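You operate a simulated robot arm through the tools that you are given. There is no shell and no other tool.

Carry out the task below with a simulated robot arm. There is one attempt and no reset: what you move stays moved.

Task
Leak-test the green valve block in the rig's nest and sort it.
Fine: clamp, rig cover and vent shut; pump to the green band; still in the band after five seconds means tight tray, else leak tray; vent before opening. Where these are worked on the way, their far stop is far enough and under half their travel is too little: rig cover.

It is judged by the outcome, as a careful person would: the job done as asked, and still so three seconds after it is handed in. It fails if anything else is knocked over, pushed out of place, dropped, spilled or broken. Lids that push on must go on centred and level and be pressed home; caps that screw on are set level and turned clockwise until they are tight.

Robot
A 7-joint arm with a fingered hand, fixed in place. Base frame: the origin is on the floor under the middle of its stand, x ahead of it, y to its left, z up; the work surface is at about z = 860. Readings come in mm, degrees, newtons and seconds.
With the tool pointing down near the work surface it reaches from about 100 to 640 mm from the base axis. Its first joint turns from -115.0 to 115.0 degrees. Payload 3.1 kg.
The TCP is the grasp point between the finger pads, 22 mm short of the fingertips. In the tool frame z runs along the fingers and y along their closing line. The gripper opens to 112 mm; its body begins 60 mm behind the TCP. The gripper is a hand of 3 fingers: y runs from the thumb to the fingers, the wrist lies at [0, 0, -218] in the tool frame.
Orientation is told as [roll, pitch, yaw] about the base's x, y, z axes, in that order, counted from this pose: with the fingers straight down and closing along the base's y, the tool's x points along the base's -x, its y along +y and its z along -z.

Tools
- The arm moves only by the tool nudge_tool. Its argument "plan" is a list of rows, each a list of 6 numbers: the shift along the base's x, y, z in units of 500 mm (1.0 is 500 mm), then the turn, a rotation vector about the base's x, y, z in units of 45 degrees (1.0 is 45 degrees). In form: [[tx, ty, tz, rx, ry, rz], ...]. A call has 1 to 20 rows; each row is the pose to reach, as a shift and turn from the pose commanded when the call began. A call with a number of a shift or a turn outside -1 to 1 is refused whole. Rows are played at 5 a second. More than 50 mm and 8.6 degrees between two rows, and nothing of the call is played. A pose out of reach is approached as far as the arm can. The call stops where the force on the tool passes 40 N (or 10 N more than at its start, if that is more) or the arm is blocked; 0.2 s more then pass. In this call time passes only in rows, and 0.2 s behind the last. It gives the time, the measured TCP pose, the force on the tool (base axes), the opening and the grip force at its end, in the units of the frame above (readings bear some noise), with the torque about the TCP (base axes, N m) and any sound that the robot's microphone picked up, and new pictures: "views" is both (left out), scene, wrist or none.
- Cameras (640 x 400 px; columns grow to the right, rows downward): "scene" is fixed at [50.2, -648.7, 1630.9]; the picture's right is [0.74, -0.67, 0.00], its down [-0.41, -0.46, -0.79] and it looks along [0.53, 0.58, -0.62] (base axes); focal length 373 px, centre (320, 200). "wrist" rides on the gripper at [66, 3, -80] in the tool frame; the picture's right is [-0.05, 1.00, 0.00], its down [-0.77, -0.04, -0.64] and it looks along [-0.64, -0.03, 0.77] (tool axes); focal length 275 px, centre (320, 200). There is no depth. A picture from a camera that has moved, and an enlarged one, comes with that camera's place and axes in the base frame and with its lens.
- lift_body(by): slides the trunk up (or, below 0, down) by that many mm; the arm rides with it, the base frame stays. It gives what a move gives, with no picture.
- finger_targets(finger1, finger2, thumb_bend): sets how far each is bent, from 0 (flat) to 100 (curled in); at 30 the hand is open as for a grip, at 70 the pads meet at the TCP. One left out holds its place. A second passes; each finger stops where it meets its share of the squeeze, and holds until it gets a number again. It is the only way to open and close the hand. It gives what a move gives, with no picture; readings hold the bend of each and the force on the fingers (four entries, about 0 where the hand has none), thumb and palm.
- zoom(camera, box): a new picture of the part [left, top, right, bottom] of that camera's present view, enlarged. No time passes.
- close_job(): hands the job in; it is judged then, once.

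Nothing tells you positions but the pictures and the camera data. Unless the task says otherwise, let go and move clear before handing in.

The tools are called after ">>>" as name(argument=value, ...) on one line, values as JSON. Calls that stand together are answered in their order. nudge_tool: Moves the arm, as the interface text tells. Its arguments: {"type":"object","properties":{"plan":{"type":"array","items":{"type":"array","items":{"type":"number"}}},"views":{"type":"string","enum":["both","scene","wrist","none"]}},"required":["plan"]} The other tools are called the same way: lift_body (by) moves the trunk up or down; finger_targets (finger1, finger2, thumb_bend) moves the fingers one by one; zoom (camera, box) takes an enlarged picture of a part of a camera's view; close_job () hands the job in.

At the start:

```text
clock: 0.0
tcp_pos: [419.6, 40.9, 1251.1]
ee_rot: [0.0, -0.1, 0.0]
contact_force: [-0.3, -0.1, -0.5]
torque: [0.0, 0.01, 0.0]
width: 111.8
gripper_force: 0.1
shape: jaw
bend: [30.0, 30.0, 30.0]
finger forces: [0.0, 0.0, 0.1, 0.0, 0.0, 0.1]
trunk travel left (down, up): [-875.0, 115.0]
```

scene: 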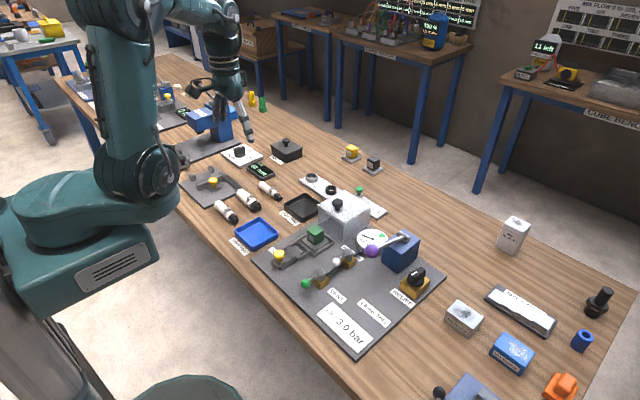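
wrist: 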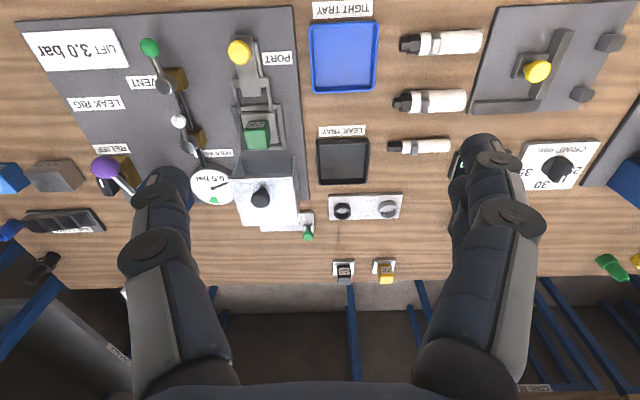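

I see a leak rig panel at the near-right of the bench with the green valve block in a nest, a cover block, a gauge, a pump and several levers, plus a blue tight tray and a black leak tray. I will zoom in to understand the parts before moving.

>>> zoom(camera="scene", box=[240, 170, 450, 360])

>>> zoom(camera="wrist", box=[10, 0, 330, 250])

>>> zoom(camera="scene", box=[150, 130, 310, 250])

>>> zoom(camera="wrist", box=[160, 130, 330, 250])

```text
2.11 times, centred on (345, 265) of scene
camera zoom: at [50.2, -648.7, 1630.9], right [0.74, -0.67, 0.0], down [-0.41, -0.46, -0.79], along [0.53, 0.58, -0.62], focal length 785 px, centre (267, 63)
```

zoom: 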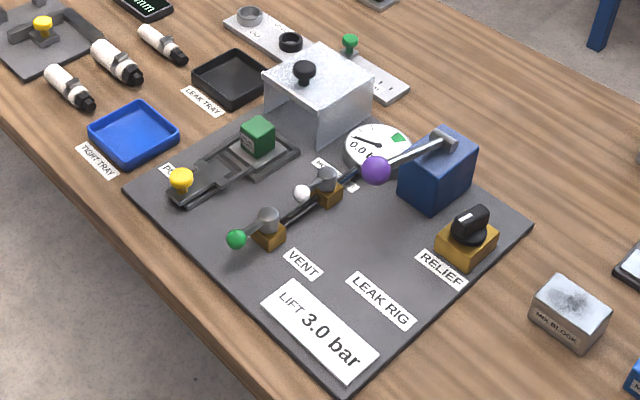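

```text
1.60 times, centred on (170, 125) of wrist
camera zoom: at [352.2, 45.6, 1331.7], right [0.05, 1.0, 0.0], down [0.77, -0.04, 0.64], along [0.64, -0.03, -0.77], focal length 440 px, centre (560, 320)
```

zoom: 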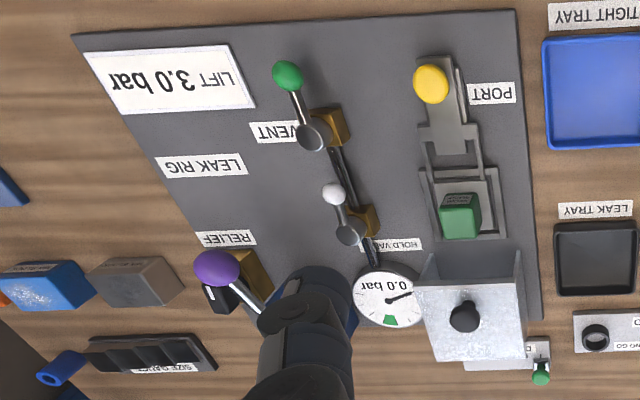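

```text
3.33 times, centred on (230, 190) of scene
camera zoom: at [50.2, -648.7, 1630.9], right [0.74, -0.67, 0.0], down [-0.41, -0.46, -0.79], along [0.53, 0.58, -0.62], focal length 1243 px, centre (620, 233)
```

zoom: 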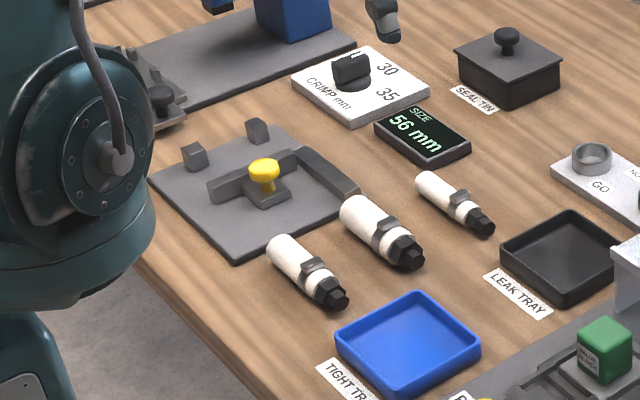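

```text
3.33 times, centred on (245, 190) of wrist
camera zoom: at [352.2, 45.6, 1331.7], right [0.05, 1.0, 0.0], down [0.77, -0.04, 0.64], along [0.64, -0.03, -0.77], focal length 918 px, centre (570, 233)
```

zoom: 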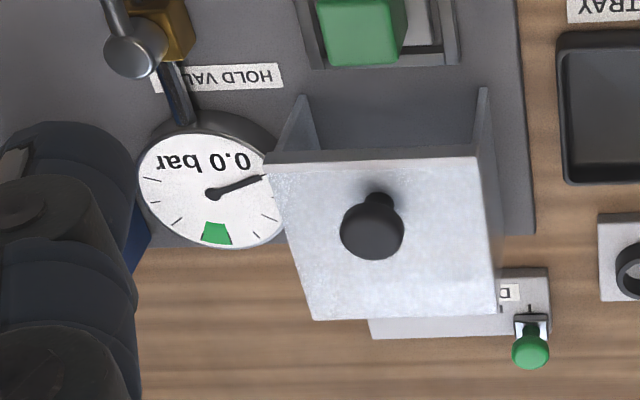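

The rig lies along x: a yellow knob (the likely clamp handle) is near (433,-70,905) and the green block near (563,-68). The cover knob is near (648,-70,965) and the purple pump ball near (556,-277,992). I'll move above the rig to look closer before touching anything.

>>> nudge_tool(plan=[[-0.01, -0.05, -0.05, 0, 0, 0], [-0.02, -0.1, -0.1, 0, 0, 0], [-0.03, -0.15, -0.15, 0, 0, 0], [-0.04, -0.2, -0.2, 0, 0, 0], [-0.05, -0.22, -0.28, 0, 0, 0]], views="both")

```text
clock: 1.2
tcp_pos: [396.7, -67.3, 1109.9]
ee_rot: [0.0, 0.0, 0.0]
contact_force: [0.3, -0.3, -0.5]
torque: [-0.06, 0.0, 0.03]
width: 111.9
gripper_force: 0.1
shape: jaw
bend: [30.0, 30.0, 30.0]
finger forces: [0.0, 0.0, 0.0, 0.0, 0.0, 0.0]
trunk travel left (down, up): [-875.0, 115.0]
camera wrist: at [329.8, -64.3, 1188.4], right [0.05, 1.0, 0.0], down [0.77, -0.04, 0.64], along [0.63, -0.03, -0.77], focal length 275 px, centre (320, 200)
```

scene: 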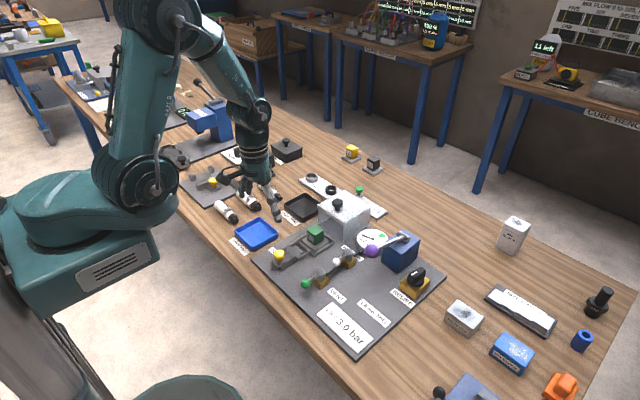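
wrist: 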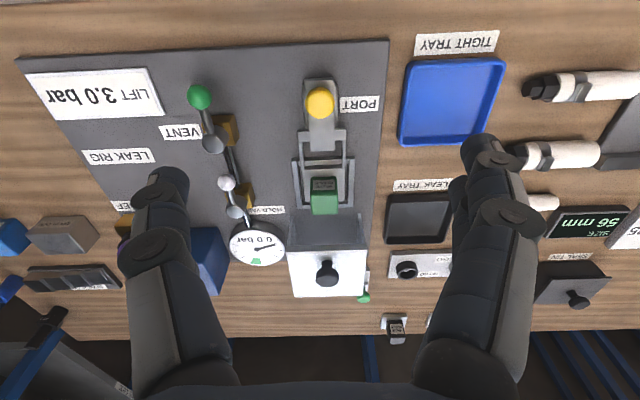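

>>> zoom(camera="wrist", box=[260, 60, 400, 150])

>>> zoom(camera="wrist", box=[260, 140, 400, 310])

>>> zoom(camera="wrist", box=[160, 70, 300, 280])

>>> zoom(camera="scene", box=[260, 215, 360, 295])

```text
4.44 times, centred on (330, 105) of wrist
camera zoom: at [329.8, -64.3, 1188.4], right [0.05, 1.0, 0.0], down [0.77, -0.04, 0.64], along [0.63, -0.03, -0.77], focal length 1224 px, centre (276, 622)
```

zoom: 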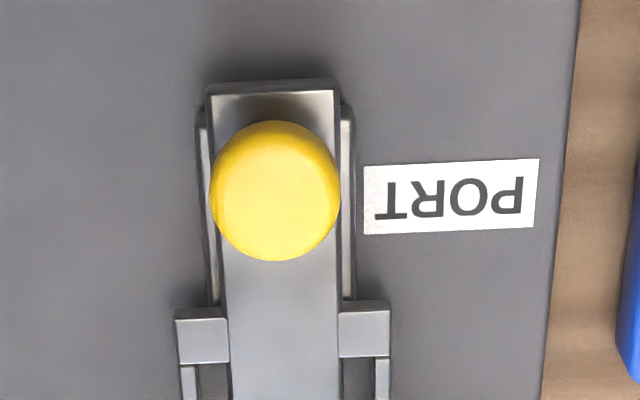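

```text
2.35 times, centred on (330, 225) of wrist
camera zoom: at [329.8, -64.3, 1188.4], right [0.05, 1.0, 0.0], down [0.77, -0.04, 0.64], along [0.63, -0.03, -0.77], focal length 648 px, centre (296, 141)
```

zoom: 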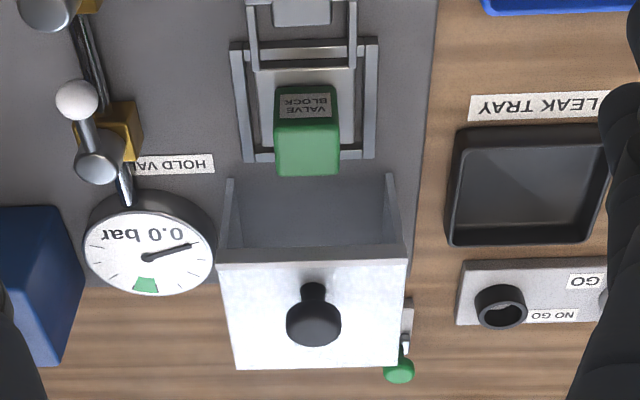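

```text
1.90 times, centred on (230, 175) of wrist
camera zoom: at [329.8, -64.3, 1188.4], right [0.05, 1.0, 0.0], down [0.77, -0.04, 0.64], along [0.63, -0.03, -0.77], focal length 524 px, centre (491, 248)
```

zoom: 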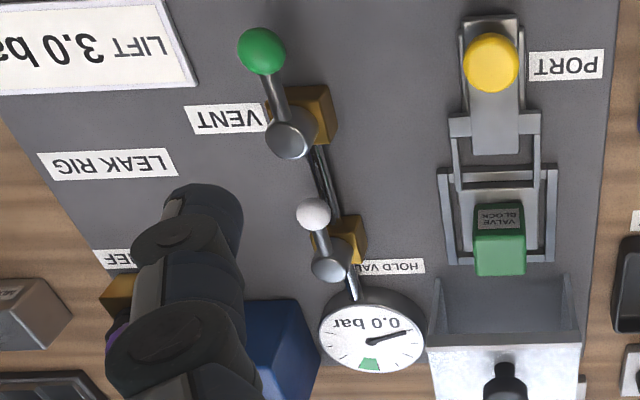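

```text
5.00 times, centred on (310, 255) of scene
camera zoom: at [50.2, -648.7, 1630.9], right [0.74, -0.67, 0.0], down [-0.41, -0.46, -0.79], along [0.53, 0.58, -0.62], focal length 1865 px, centre (370, -75)
```

zoom: 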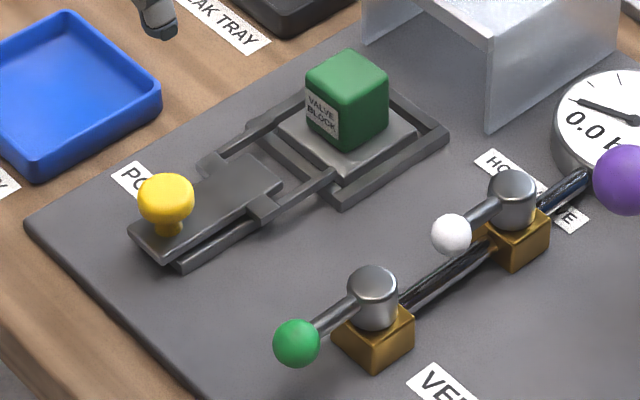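

The clamp is a slide plate with the yellow knob at about (433,-69,904). The vent lever's green ball is at (420,-191,905) with its post at (474,-189), in line with the pipe, so the vent is open. I'll go above the yellow knob and check alignment.

>>> nudge_tool(plan=[[0.02, 0, -0.08, 0, 0, 0], [0.04, 0, -0.16, 0, 0, 0], [0.06, 0, -0.23, 0, 0, 0], [0.078, 0, -0.28, 0, 0, 0]], views="both")

```text
clock: 2.2
tcp_pos: [434.8, -69.8, 970.8]
ee_rot: [0.0, 0.0, 0.0]
contact_force: [-0.5, 0.9, 0.0]
torque: [-0.02, 0.01, 0.02]
width: 111.8
gripper_force: 0.1
shape: jaw
bend: [30.0, 30.0, 30.0]
finger forces: [0.0, 0.0, 0.0, 0.0, 0.0, 0.1]
trunk travel left (down, up): [-875.0, 115.0]
camera wrist: at [367.6, -64.8, 1051.2], right [0.05, 1.0, 0.0], down [0.77, -0.04, 0.64], along [0.63, -0.03, -0.77], focal length 275 px, centre (320, 200)
```

scene: 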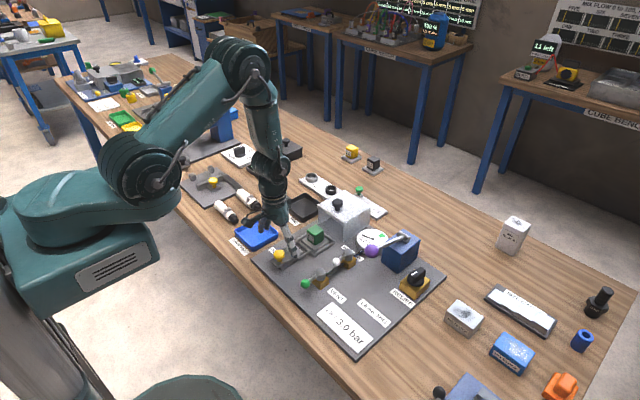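
wrist: 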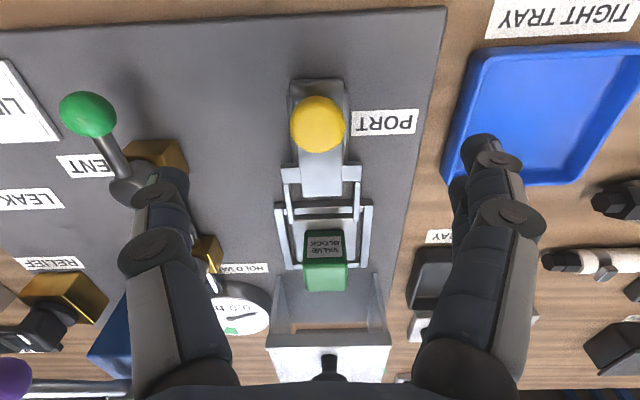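

Fingers straddle the yellow knob. I'll pre-close the fingers to about half so they clear the tight tray rim, then descend around the knob.

>>> finger_targets(finger1=50, finger2=50, thumb_bend=50)

>>> nudge_tool(plan=[[0, 0, -0.05, 0, 0, 0], [0, 0, -0.09, 0, 0, 0], [0, 0, -0.114, 0, 0, 0]], views="both")

```text
clock: 3.2
tcp_pos: [432.8, -68.3, 971.8]
ee_rot: [0.0, -0.1, 0.0]
contact_force: [-0.3, 0.2, -1.0]
torque: [0.0, 0.0, 0.02]
width: 55.6
gripper_force: 0.1
shape: fingers
bend: [50.0, 50.0, 50.0]
finger forces: [0.0, 0.1, 0.0, 0.0, 0.1, 0.1]
trunk travel left (down, up): [-875.0, 115.0]
```

```text
clock: 4.0
tcp_pos: [433.3, -68.6, 912.8]
ee_rot: [0.0, 0.0, 0.0]
contact_force: [0.2, 0.0, -0.7]
torque: [0.01, -0.02, -0.01]
width: 55.7
gripper_force: 0.0
shape: fingers
bend: [50.0, 50.0, 50.0]
finger forces: [0.0, 0.0, 0.0, 0.0, 0.0, 0.0]
trunk travel left (down, up): [-875.0, 115.0]
camera wrist: at [365.5, -64.6, 992.4], right [0.05, 1.0, 0.0], down [0.77, -0.04, 0.64], along [0.64, -0.03, -0.77], focal length 275 px, centre (320, 200)
```

scene: 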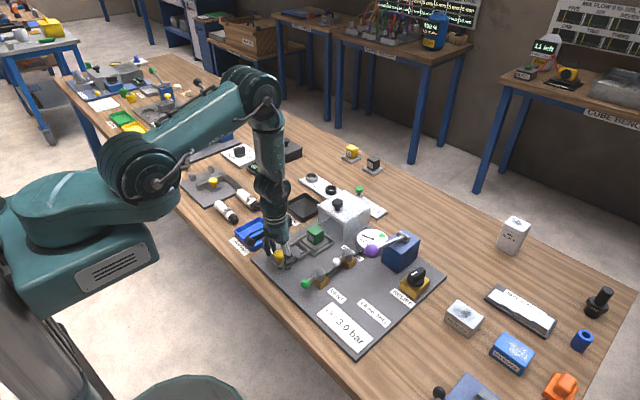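
wrist: 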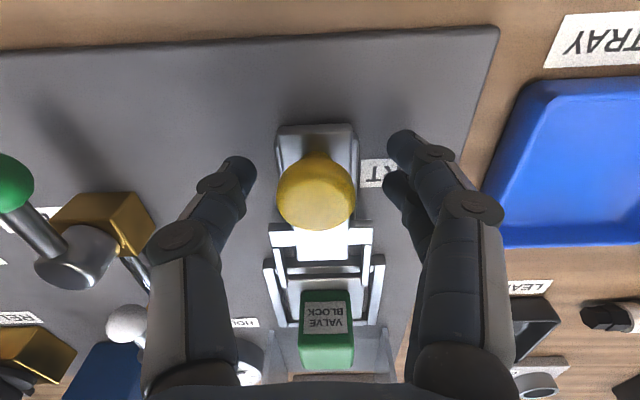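

The knob is between the fingers. Closing on it now.

>>> finger_targets(finger1=66, finger2=66, thumb_bend=66)

>>> zoom(camera="wrist", box=[180, 100, 500, 380])

```text
clock: 5.0
tcp_pos: [431.7, -68.1, 912.8]
ee_rot: [0.0, -0.1, 0.0]
contact_force: [2.2, -1.2, 4.9]
torque: [0.09, -0.06, 0.0]
width: 18.8
gripper_force: 6.8
shape: fingers
bend: [64.0, 64.0, 64.0]
finger forces: [3.4, 3.8, 0.0, 0.0, 5.6, 0.0]
trunk travel left (down, up): [-875.0, 115.0]
```

```text
1.43 times, centred on (340, 240) of wrist
camera zoom: at [365.6, -64.7, 992.7], right [0.05, 1.0, 0.0], down [0.77, -0.04, 0.64], along [0.64, -0.03, -0.77], focal length 393 px, centre (291, 143)
```

zoom: 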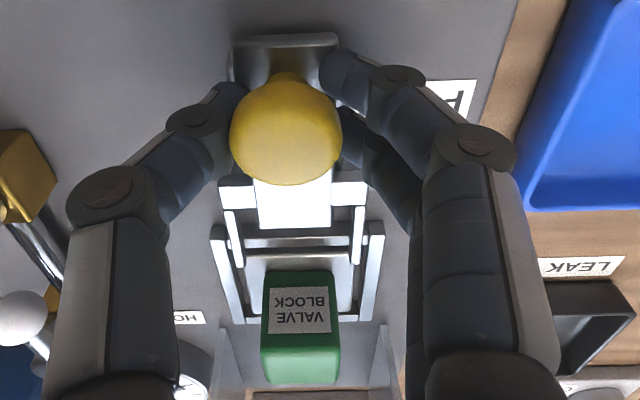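

The hand has the knob lightly pinched at its lower side. I'll push it toward the block (+x) in small steps to see whether the plate slides.

>>> nudge_tool(plan=[[0.006, 0, 0, 0, 0, 0], [0.012, 0, 0, 0, 0, 0], [0.018, 0, 0, 0, 0, 0], [0.024, 0, 0, 0, 0, 0]], views="both")

```text
clock: 6.0
tcp_pos: [444.9, -68.6, 914.8]
ee_rot: [0.0, 0.0, 0.0]
contact_force: [-2.0, -0.6, -4.1]
torque: [0.13, 0.0, 0.0]
width: 19.0
gripper_force: 3.6
shape: fingers
bend: [64.0, 64.0, 64.0]
finger forces: [1.6, 1.4, 0.1, 0.1, 4.4, 0.1]
trunk travel left (down, up): [-875.0, 115.0]
camera wrist: at [378.0, -65.3, 994.0], right [0.05, 1.0, 0.0], down [0.77, -0.04, 0.64], along [0.63, -0.03, -0.77], focal length 275 px, centre (320, 200)
```

scene: 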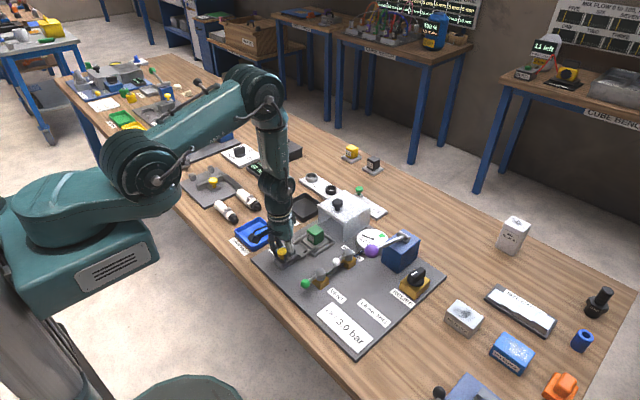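
wrist: 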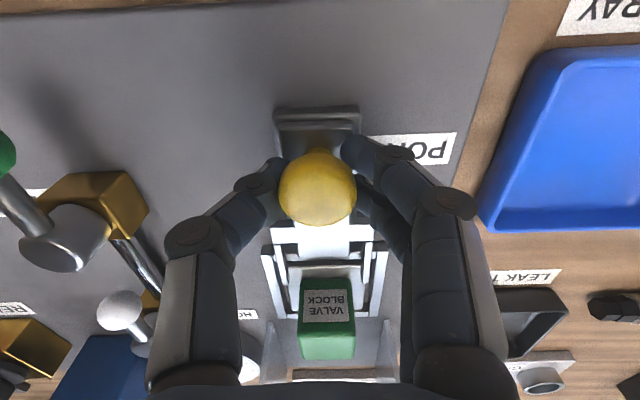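

The plate slides with the knob. I'll keep pushing until it meets the block and stops.

>>> nudge_tool(plan=[[0.008, 0, 0, 0, 0, 0], [0.016, 0, 0, 0, 0, 0], [0.024, 0, 0, 0, 0, 0], [0.032, 0, 0, 0, 0, 0], [0.04, 0, 0, 0, 0, 0]], views="both")

```text
clock: 7.2
tcp_pos: [465.2, -68.4, 916.3]
ee_rot: [0.0, -0.1, -0.1]
contact_force: [-1.1, -3.6, -4.4]
torque: [0.0, -0.02, 0.01]
width: 17.0
gripper_force: 2.8
shape: fingers
bend: [65.0, 66.0, 64.0]
finger forces: [0.4, 0.1, 0.0, 0.0, 4.7, 0.0]
trunk travel left (down, up): [-875.0, 115.0]
camera wrist: at [397.7, -65.3, 995.7], right [0.05, 1.0, 0.0], down [0.77, -0.04, 0.64], along [0.64, -0.03, -0.77], focal length 275 px, centre (320, 200)
```

scene: 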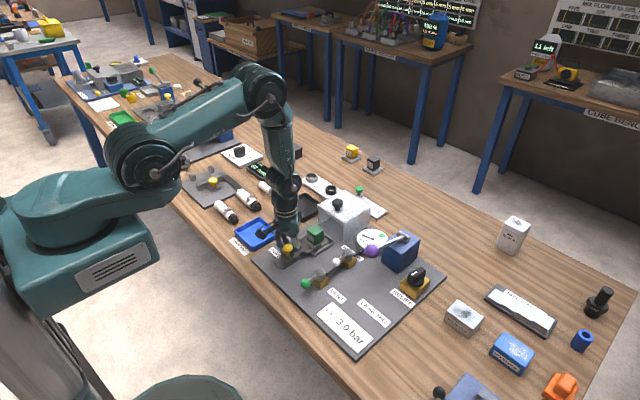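
wrist: 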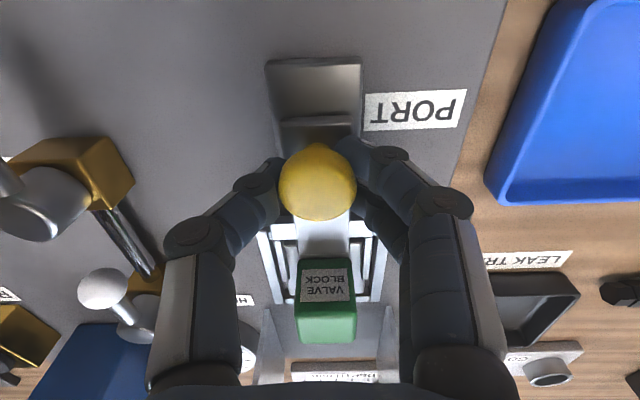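

The plate's nose is now close to the block. I'll continue in finer steps until the force rises.

>>> nudge_tool(plan=[[0.005, 0, 0, 0, 0, 0], [0.01, 0, 0, 0, 0, 0], [0.015, 0, 0, 0, 0, 0], [0.02, 0, 0, 0, 0, 0], [0.025, 0, 0, 0, 0, 0], [0.03, 0, 0, 0, 0, 0]], views="both")

>>> zoom(camera="wrist", box=[230, 80, 420, 380])

>>> zoom(camera="scene", box=[260, 200, 360, 280])

```text
clock: 8.6
tcp_pos: [481.8, -68.9, 915.3]
ee_rot: [0.0, 0.1, 0.1]
contact_force: [-1.3, -2.7, -2.4]
torque: [0.0, -0.02, -0.01]
width: 15.7
gripper_force: 1.0
shape: fingers
bend: [66.0, 66.0, 65.0]
finger forces: [0.6, 0.1, 0.0, 0.1, 2.2, 0.1]
trunk travel left (down, up): [-875.0, 115.0]
camera wrist: at [414.7, -64.7, 994.7], right [0.05, 1.0, 0.0], down [0.77, -0.04, 0.64], along [0.64, -0.03, -0.77], focal length 275 px, centre (320, 200)
```

scene: 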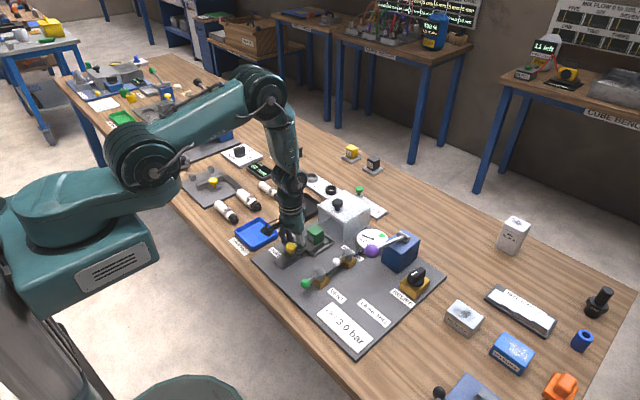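
wrist: 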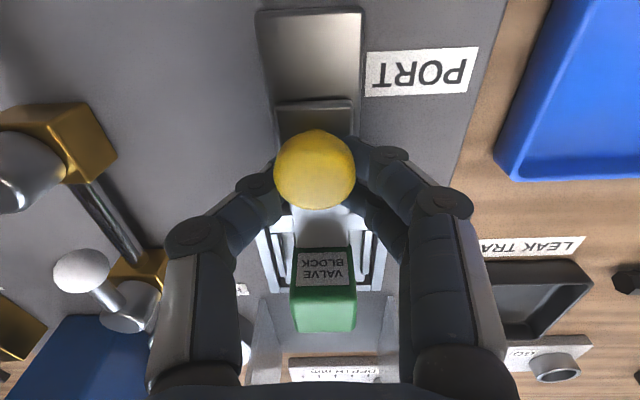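

```text
1.33 times, centred on (325, 230) of wrist
camera zoom: at [414.7, -64.7, 994.7], right [0.05, 1.0, 0.0], down [0.77, -0.04, 0.64], along [0.64, -0.03, -0.77], focal length 367 px, centre (313, 160)
```

zoom: 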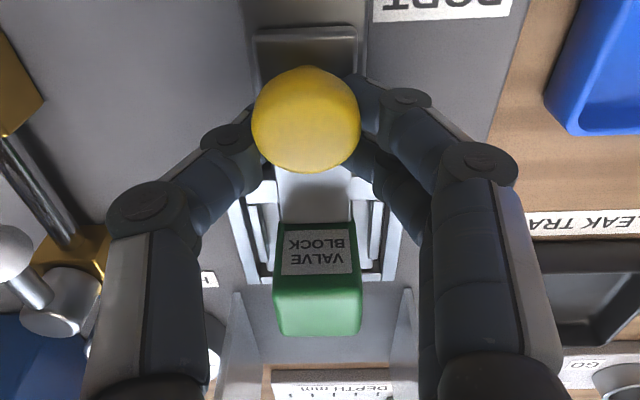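

```text
5.00 times, centred on (310, 240) of scene
camera zoom: at [50.2, -648.7, 1630.9], right [0.74, -0.67, 0.0], down [-0.41, -0.46, -0.79], along [0.53, 0.58, -0.62], focal length 1865 px, centre (370, 0)
```

zoom: 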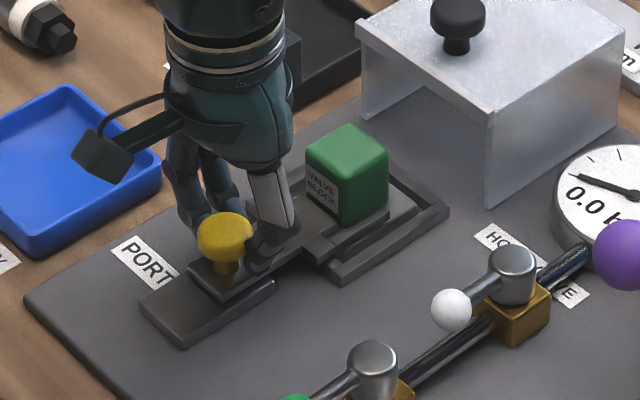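

The block has not moved and the plate is still sliding freely with low force. Continuing until the nose seats against the block.

>>> nudge_tool(plan=[[0.005, 0, 0, 0, 0, 0], [0.01, 0, 0, 0, 0, 0], [0.015, 0, 0, 0, 0, 0], [0.02, 0, 0, 0, 0, 0], [0.025, 0, 0, 0, 0, 0]], views="wrist")

>>> zoom(camera="scene", box=[260, 200, 360, 280])

```text
clock: 9.8
tcp_pos: [493.0, -67.4, 914.6]
ee_rot: [0.0, -0.1, -0.1]
contact_force: [-0.1, 1.2, 0.5]
torque: [0.01, 0.0, 0.0]
width: 12.2
gripper_force: 0.0
shape: fingers
bend: [66.0, 66.0, 66.0]
finger forces: [0.0, 0.1, 0.0, 0.0, 0.0, 0.0]
trunk travel left (down, up): [-875.0, 115.0]
camera wrist: at [426.6, -64.4, 994.5], right [0.05, 1.0, 0.0], down [0.77, -0.04, 0.64], along [0.64, -0.03, -0.77], focal length 275 px, centre (320, 200)
```

wrist: 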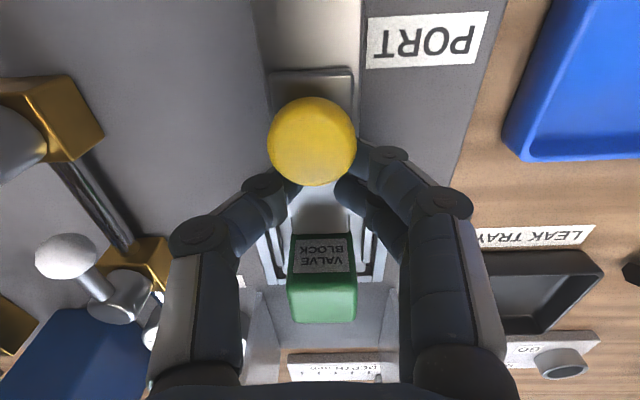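

```text
5.00 times, centred on (310, 240) of scene
camera zoom: at [50.2, -648.7, 1630.9], right [0.74, -0.67, 0.0], down [-0.41, -0.46, -0.79], along [0.53, 0.58, -0.62], focal length 1865 px, centre (370, 0)
```

zoom: 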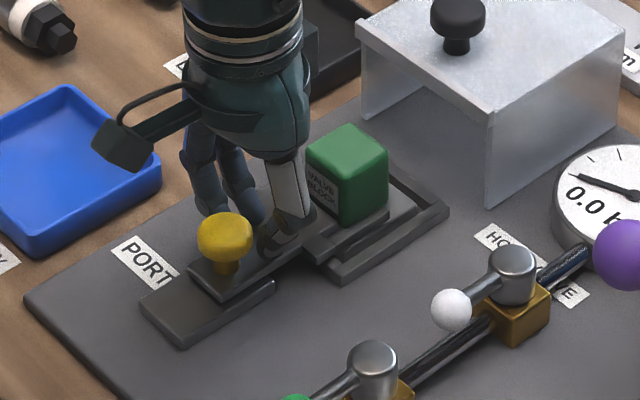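

The knob slipped through my light pinch while the slide stayed at about x=474, so it may be at its stop. I'll back off, come behind the knob with closed fingers and push firmly to confirm.

>>> nudge_tool(plan=[[0, 0, 0.05, 0, 0, 0], [0, 0, 0.1, 0, 0, 0], [-0.07, 0, 0.1, 0, 0, 0], [-0.14, 0, 0.1, 0, 0, 0]], views="wrist")

>>> finger_targets(finger1=70, finger2=70, thumb_bend=70)

>>> zoom(camera="wrist", box=[160, 100, 480, 300])

```text
clock: 10.8
tcp_pos: [423.7, -69.6, 966.1]
ee_rot: [0.1, 0.0, 0.0]
contact_force: [0.1, -0.4, -0.1]
torque: [-0.02, -0.02, -0.02]
width: 12.3
gripper_force: 0.1
shape: fingers
bend: [66.0, 66.0, 66.0]
finger forces: [0.0, 0.0, 0.0, 0.1, 0.0, 0.0]
trunk travel left (down, up): [-875.0, 115.0]
camera wrist: at [356.0, -66.2, 1046.0], right [0.05, 1.0, 0.0], down [0.77, -0.04, 0.64], along [0.64, -0.03, -0.77], focal length 275 px, centre (320, 200)
```

wrist: 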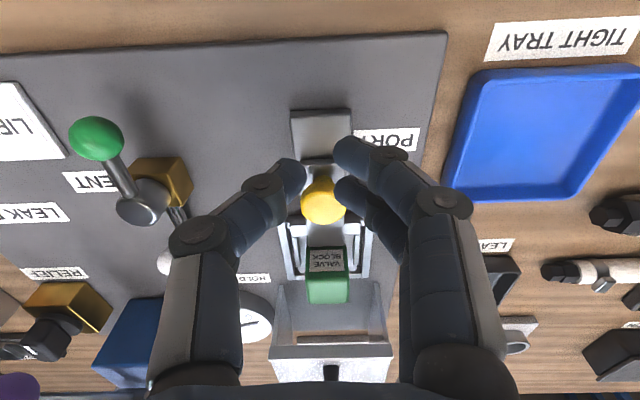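

```text
clock: 11.8
tcp_pos: [423.1, -69.5, 965.3]
ee_rot: [0.0, 0.0, 0.0]
contact_force: [0.4, -1.1, -0.6]
torque: [0.01, 0.0, -0.03]
width: 2.8
gripper_force: 0.0
shape: fingers
bend: [70.0, 70.0, 70.0]
finger forces: [0.0, 0.0, 0.0, 0.0, 0.0, 0.0]
trunk travel left (down, up): [-875.0, 115.0]
```

```text
2.00 times, centred on (320, 200) of wrist
camera zoom: at [356.8, -66.1, 1045.7], right [0.05, 1.0, 0.0], down [0.77, -0.04, 0.64], along [0.64, -0.03, -0.77], focal length 551 px, centre (320, 200)
```

zoom: 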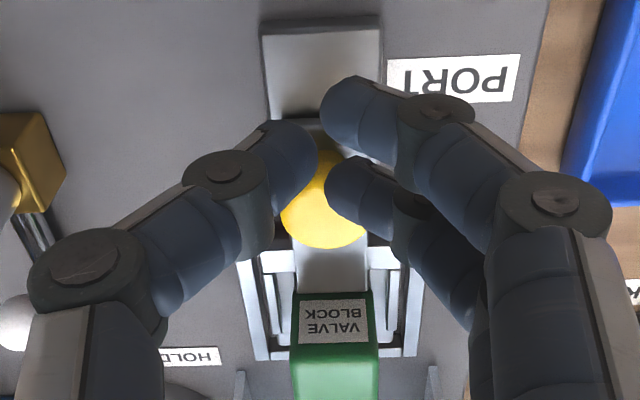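

The closed hand is behind the knob (knob at about x=475). Lowering, then pushing +x until the force builds.

>>> nudge_tool(plan=[[0, 0, -0.05, 0, 0, 0], [0, 0, -0.108, 0, 0, 0]], views="wrist")

>>> nudge_tool(plan=[[0.008, 0, 0, 0, 0, 0], [0.016, 0, 0, 0, 0, 0], [0.022, 0, 0, 0, 0, 0], [0.028, 0, 0, 0, 0, 0], [0.034, 0, 0, 0, 0, 0], [0.04, 0, 0, 0, 0, 0], [0.046, 0, 0, 0, 0, 0], [0.052, 0, 0, 0, 0, 0]], views="wrist")

>>> zoom(camera="scene", box=[260, 200, 360, 280])

```text
clock: 12.4
tcp_pos: [423.5, -70.3, 909.6]
ee_rot: [0.0, 0.0, 0.0]
contact_force: [0.6, -0.3, -0.2]
torque: [-0.02, 0.02, -0.01]
width: 2.6
gripper_force: 0.1
shape: fingers
bend: [70.0, 70.0, 70.0]
finger forces: [0.0, 0.0, 0.0, 0.1, 0.0, 0.0]
trunk travel left (down, up): [-875.0, 115.0]
camera wrist: at [356.3, -66.2, 990.4], right [0.05, 1.0, 0.0], down [0.77, -0.04, 0.64], along [0.64, -0.03, -0.77], focal length 275 px, centre (320, 200)
```

wrist: 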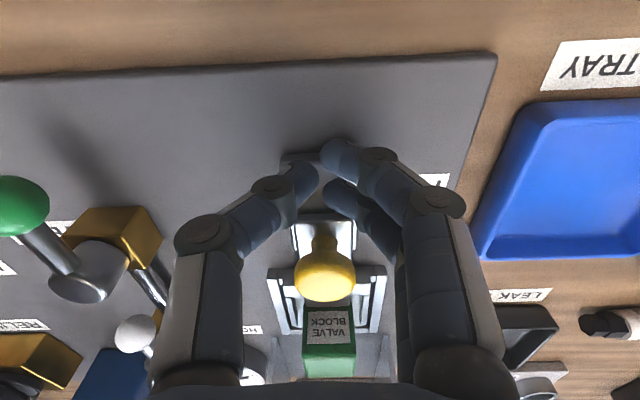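

```text
clock: 14.2
tcp_pos: [442.2, -68.4, 911.6]
ee_rot: [-0.1, 0.3, 0.1]
contact_force: [-23.4, -0.2, -2.3]
torque: [-0.08, 0.56, 0.1]
width: 3.1
gripper_force: 11.5
shape: fingers
bend: [70.0, 70.0, 70.0]
finger forces: [0.0, 22.7, 0.0, 0.0, 0.1, 0.0]
trunk travel left (down, up): [-875.0, 115.0]
camera wrist: at [376.0, -64.7, 991.7], right [0.05, 1.0, 0.0], down [0.77, -0.04, 0.63], along [0.63, -0.03, -0.78], focal length 275 px, centre (320, 200)
```

wrist: 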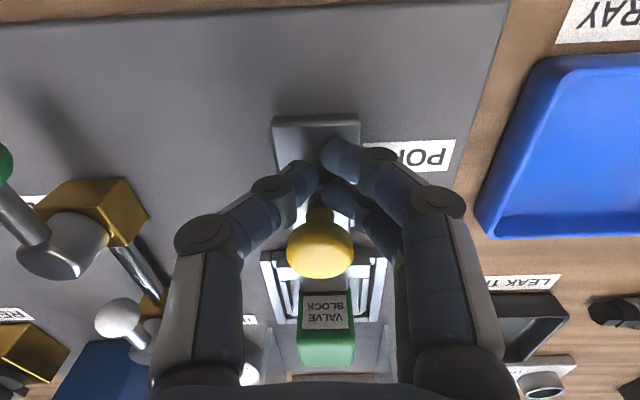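

```text
5.00 times, centred on (310, 240) of scene
camera zoom: at [50.2, -648.7, 1630.9], right [0.74, -0.67, 0.0], down [-0.41, -0.46, -0.79], along [0.53, 0.58, -0.62], focal length 1865 px, centre (370, 0)
```

zoom: 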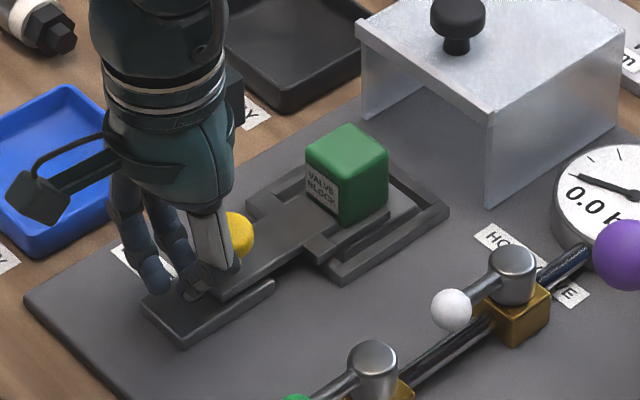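

The slide holds against 23 N without moving, so the clamp is at its stop. One slightly firmer push to be sure, then I back away.

>>> nudge_tool(plan=[[0.005, 0, 0, 0, 0, 0], [0.008, 0, 0, 0, 0, 0]], views="none")

>>> nudge_tool(plan=[[-0.03, 0, 0, 0, 0, 0], [-0.06, 0, 0, 0, 0, 0], [-0.06, 0, 0.08, 0, 0, 0], [-0.06, 0, 0.16, 0, 0, 0], [-0.06, 0, 0.24, 0, 0, 0]], views="wrist")

>>> zoom(camera="scene", box=[260, 200, 360, 280])

```text
clock: 14.8
tcp_pos: [442.9, -69.8, 913.3]
ee_rot: [0.0, 0.7, -0.1]
contact_force: [-36.8, -3.3, -10.2]
torque: [-0.12, 1.01, 0.18]
width: 2.7
gripper_force: 18.7
shape: fingers
bend: [70.0, 67.0, 70.0]
finger forces: [0.1, 37.9, 0.0, 0.0, 0.1, 0.1]
trunk travel left (down, up): [-875.0, 115.0]
```

```text
clock: 16.0
tcp_pos: [421.2, -65.6, 1030.3]
ee_rot: [-0.1, -0.1, 0.0]
contact_force: [-0.4, -0.3, -0.1]
torque: [0.03, -0.02, -0.03]
width: 2.7
gripper_force: 0.1
shape: fingers
bend: [70.0, 70.0, 70.0]
finger forces: [0.1, 0.0, 0.0, 0.1, 0.0, 0.1]
trunk travel left (down, up): [-875.0, 115.0]
camera wrist: at [353.6, -62.9, 1110.0], right [0.05, 1.0, 0.0], down [0.77, -0.04, 0.64], along [0.64, -0.03, -0.77], focal length 275 px, centre (320, 200)
```

wrist: 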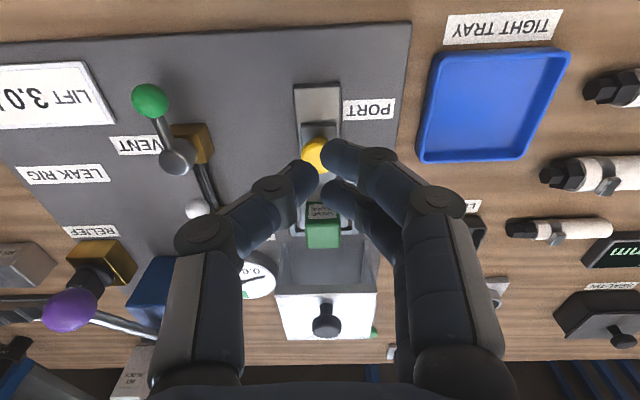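

```text
5.00 times, centred on (310, 240) of scene
camera zoom: at [50.2, -648.7, 1630.9], right [0.74, -0.67, 0.0], down [-0.41, -0.46, -0.79], along [0.53, 0.58, -0.62], focal length 1865 px, centre (370, 0)
```

zoom: 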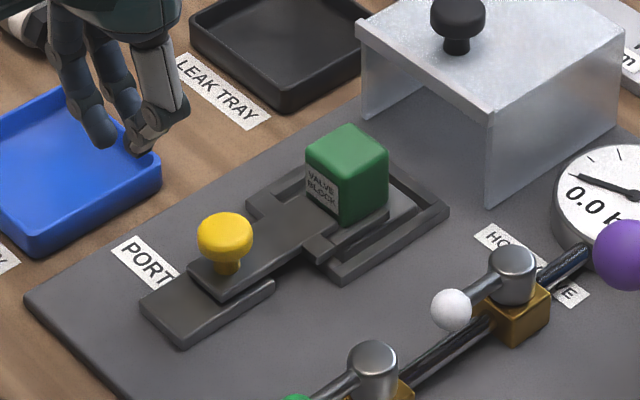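

The clamp is shut with its nose against the block. Next is the cover; I'll move over toward it to look at its knob and how it slides.

>>> nudge_tool(plan=[[0.08, 0, 0.05, 0, 0, 0], [0.16, 0, 0.09, 0, 0, 0], [0.24, 0, 0.09, 0, 0, 0], [0.28, 0, 0.09, 0, 0, 0]], views="both")

>>> finger_targets(finger1=50, finger2=50, thumb_bend=50)

>>> zoom(camera="wrist", box=[200, 100, 440, 330])

>>> zoom(camera="scene", box=[300, 170, 400, 260])

```text
clock: 17.0
tcp_pos: [561.9, -69.4, 1075.4]
ee_rot: [0.0, 0.0, 0.0]
contact_force: [0.1, -0.2, 0.0]
torque: [-0.01, -0.01, 0.0]
width: 2.6
gripper_force: 0.1
shape: fingers
bend: [70.0, 70.0, 70.0]
finger forces: [0.0, 0.1, 0.0, 0.0, 0.1, 0.0]
trunk travel left (down, up): [-875.0, 115.0]
camera wrist: at [495.2, -65.7, 1155.7], right [0.05, 1.0, 0.0], down [0.77, -0.04, 0.64], along [0.64, -0.03, -0.77], focal length 275 px, centre (320, 200)
```

scene: 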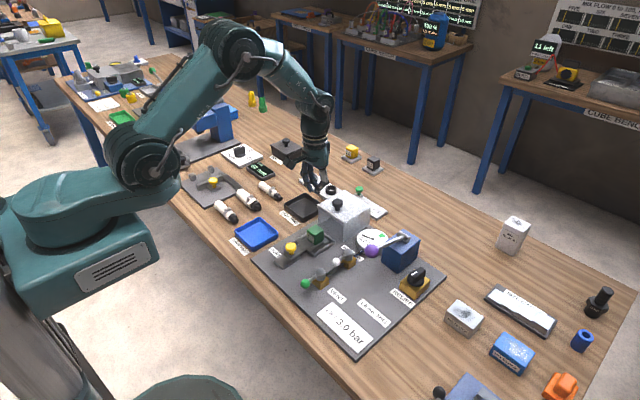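
wrist: 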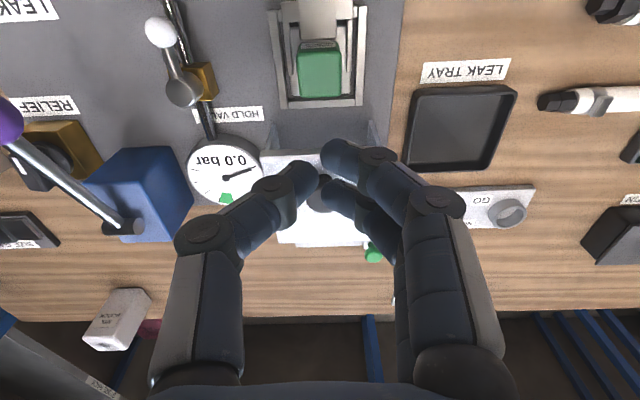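

```text
clock: 18.0
tcp_pos: [560.9, -68.8, 1075.8]
ee_rot: [0.0, 0.0, 0.0]
contact_force: [-0.1, -0.2, -0.8]
torque: [-0.01, 0.03, 0.0]
width: 54.3
gripper_force: 0.1
shape: fingers
bend: [50.0, 50.0, 50.0]
finger forces: [0.1, 0.1, 0.1, 0.1, 0.0, 0.0]
trunk travel left (down, up): [-875.0, 115.0]
```

```text
1.74 times, centred on (320, 215) of wrist
camera zoom: at [494.9, -65.6, 1155.5], right [0.05, 1.0, 0.0], down [0.77, -0.04, 0.64], along [0.64, -0.03, -0.77], focal length 479 px, centre (320, 174)
```

zoom: 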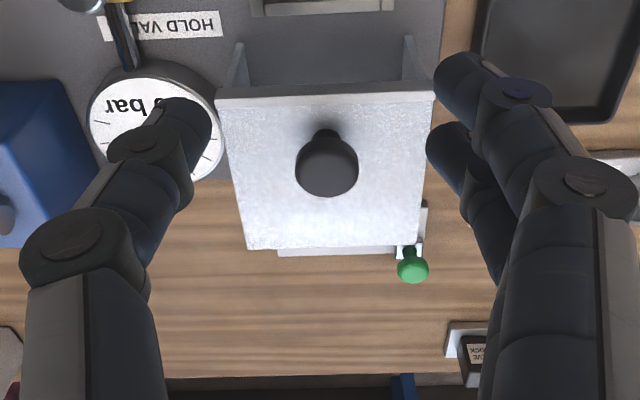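

```text
4.44 times, centred on (350, 215) of scene
camera zoom: at [50.2, -648.7, 1630.9], right [0.74, -0.67, 0.0], down [-0.41, -0.46, -0.79], along [0.53, 0.58, -0.62], focal length 1658 px, centre (187, 133)
```

zoom: 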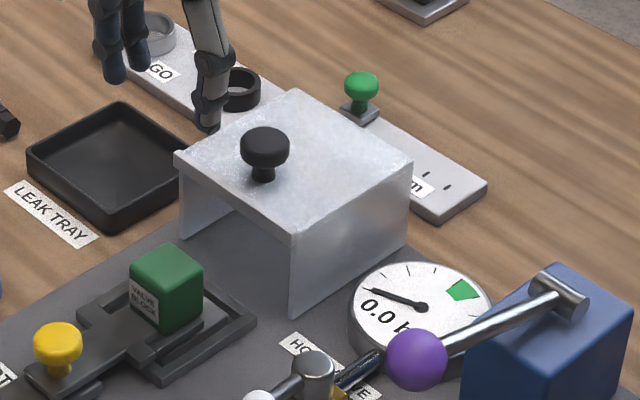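

The cover is an open-fronted hood, top at z≈938, spanning x≈620–735 with its knob at (648.5,-69.5,965). It should slide toward -x over the block. I'll position over its knob.

>>> nudge_tool(plan=[[0.06, 0, -0.02, 0, 0, 0], [0.12, 0, -0.05, 0, 0, 0], [0.171, 0, -0.09, 0, 0, 0]], views="both")

```text
clock: 18.8
tcp_pos: [647.5, -68.2, 1029.8]
ee_rot: [0.0, 0.2, 0.0]
contact_force: [-0.1, -0.2, 0.9]
torque: [0.02, -0.03, -0.01]
width: 54.5
gripper_force: 0.0
shape: fingers
bend: [50.0, 50.0, 50.0]
finger forces: [0.0, 0.0, 0.1, 0.1, 0.1, 0.1]
trunk travel left (down, up): [-875.0, 115.0]
camera wrist: at [581.6, -65.3, 1110.4], right [0.05, 1.0, 0.0], down [0.77, -0.04, 0.63], along [0.63, -0.03, -0.77], focal length 275 px, centre (320, 200)
```

scene: 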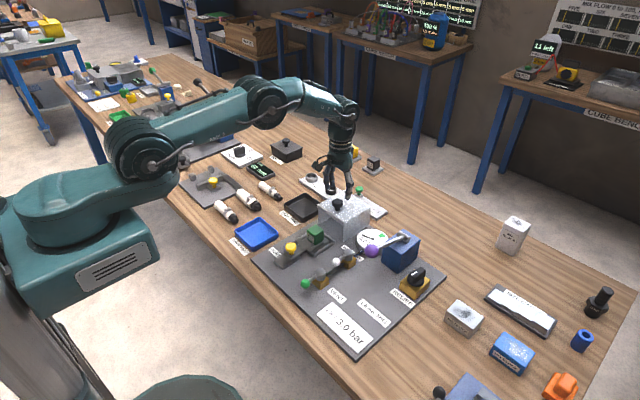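
wrist: 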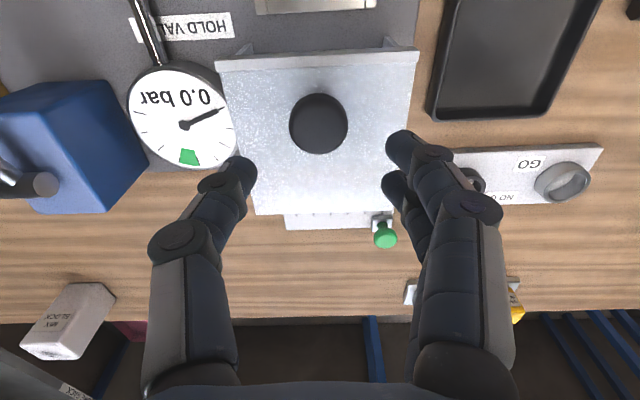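

The hand is over the cover knob. Descending so the pads meet it at mid-height.

>>> nudge_tool(plan=[[0, 0, -0.05, 0, 0, 0], [0, 0, -0.09, 0, 0, 0], [0, 0, -0.112, 0, 0, 0], [0, 0, -0.13, 0, 0, 0]], views="wrist")

>>> zoom(camera="scene", box=[300, 150, 400, 240])

```text
clock: 20.0
tcp_pos: [647.6, -68.6, 974.6]
ee_rot: [-0.2, -1.0, 0.1]
contact_force: [-2.2, -0.9, 27.6]
torque: [0.34, 0.26, 0.05]
width: 55.3
gripper_force: 14.2
shape: fingers
bend: [53.0, 52.0, 50.0]
finger forces: [14.5, 5.4, 0.1, 0.0, 8.4, 0.1]
trunk travel left (down, up): [-875.0, 115.0]
stopped in row 4: the force on the tool passed its limit at 45 N (the readings are from after the stop); the commanded pose is now the measured one
camera wrist: at [579.8, -64.9, 1053.0], right [0.05, 1.0, 0.0], down [0.76, -0.03, 0.65], along [0.65, -0.03, -0.76], focal length 275 px, centre (320, 200)
```

wrist: 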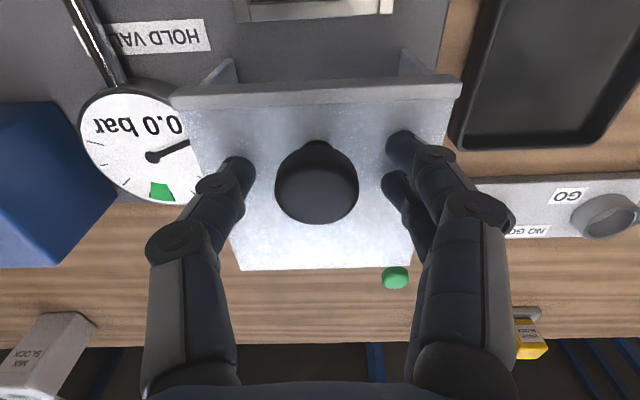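

```text
4.44 times, centred on (350, 195) of scene
camera zoom: at [50.2, -648.7, 1630.9], right [0.74, -0.67, 0.0], down [-0.41, -0.46, -0.79], along [0.53, 0.58, -0.62], focal length 1658 px, centre (187, 222)
```

zoom: 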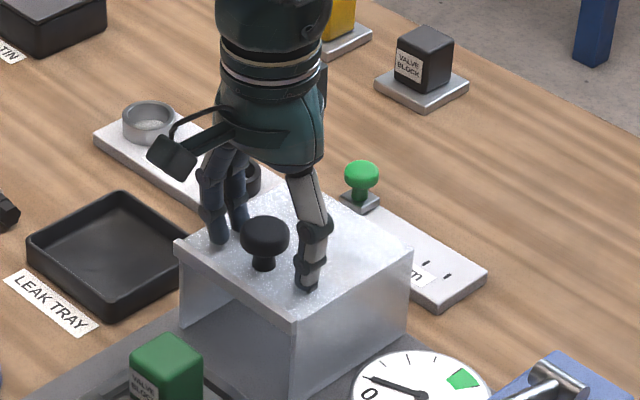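

The fingertips just touched the cover's top (tips reach lower when less bent). I'll raise slightly to relieve it, then bring the fingers in and grip the knob.

>>> nudge_tool(plan=[[0, 0, 0.012, 0, 0, 0]], views="none")

>>> finger_targets(finger1=57, finger2=57, thumb_bend=57)

>>> zoom(camera="scene", box=[310, 170, 370, 220])

>>> zoom(camera="wrist", box=[160, 60, 480, 260])

```text
clock: 20.4
tcp_pos: [649.0, -68.4, 974.9]
ee_rot: [-0.1, -0.5, 0.0]
contact_force: [-0.8, -0.6, 6.4]
torque: [0.13, 0.07, -0.03]
width: 55.0
gripper_force: 3.2
shape: fingers
bend: [51.0, 51.0, 50.0]
finger forces: [4.2, 1.6, 0.0, 0.0, 0.7, 0.0]
trunk travel left (down, up): [-875.0, 115.0]
```

```text
clock: 21.4
tcp_pos: [649.9, -69.1, 973.1]
ee_rot: [-0.1, -0.5, 0.1]
contact_force: [0.2, 0.5, 2.4]
torque: [0.04, 0.02, 0.01]
width: 40.1
gripper_force: 1.3
shape: fingers
bend: [55.0, 56.0, 56.0]
finger forces: [1.5, 0.1, 0.0, 0.0, 0.1, 0.0]
trunk travel left (down, up): [-875.0, 115.0]
```

```text
8.00 times, centred on (340, 195) of scene
camera zoom: at [50.2, -648.7, 1630.9], right [0.74, -0.67, 0.0], down [-0.41, -0.46, -0.79], along [0.53, 0.58, -0.62], focal length 2984 px, centre (160, 240)
```

zoom: 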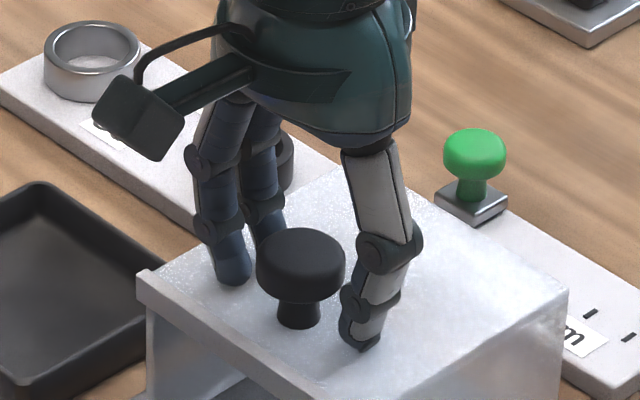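

```text
2.00 times, centred on (320, 160) of wrist
camera zoom: at [582.3, -64.5, 1054.0], right [0.05, 1.0, 0.0], down [0.77, -0.04, 0.64], along [0.64, -0.03, -0.77], focal length 551 px, centre (320, 280)
```

zoom: 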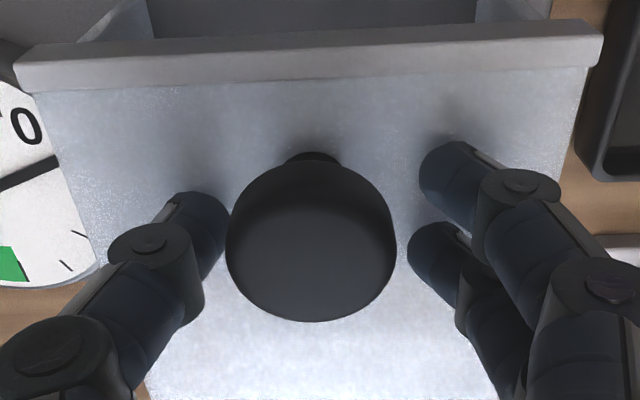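

The pads are level with the knob's cap and roughly centred. Closing firmly on it.

>>> finger_targets(finger1=72, finger2=72, thumb_bend=72)

>>> zoom(camera="scene", box=[310, 170, 370, 220])

>>> zoom(camera="wrist", box=[160, 60, 480, 260])

```text
clock: 22.4
tcp_pos: [651.0, -69.0, 975.2]
ee_rot: [0.0, -0.4, 0.0]
contact_force: [-2.8, -4.7, -9.8]
torque: [-0.02, 0.02, 0.01]
width: 14.9
gripper_force: 9.2
shape: fingers
bend: [69.0, 71.0, 67.0]
finger forces: [5.4, 2.2, 0.0, 0.0, 11.5, 0.0]
trunk travel left (down, up): [-875.0, 115.0]
```

```text
8.00 times, centred on (340, 195) of scene
camera zoom: at [50.2, -648.7, 1630.9], right [0.74, -0.67, 0.0], down [-0.41, -0.46, -0.79], along [0.53, 0.58, -0.62], focal length 2984 px, centre (160, 240)
```

zoom: 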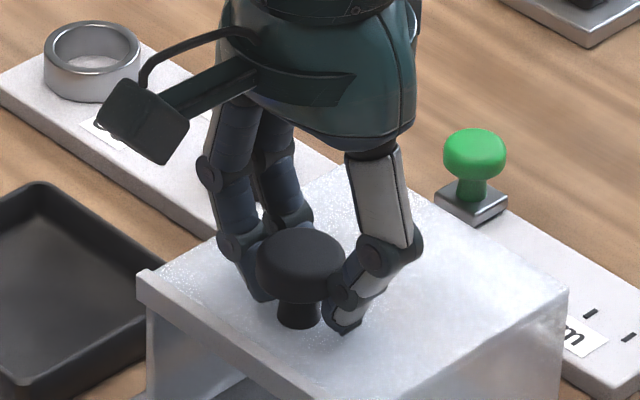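

```text
2.00 times, centred on (320, 160) of wrist
camera zoom: at [583.0, -66.0, 1053.1], right [0.05, 1.0, 0.0], down [0.77, -0.04, 0.64], along [0.64, -0.03, -0.77], focal length 551 px, centre (320, 280)
```

zoom: 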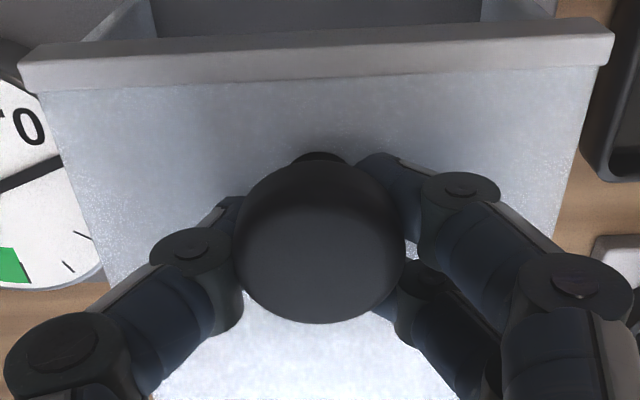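

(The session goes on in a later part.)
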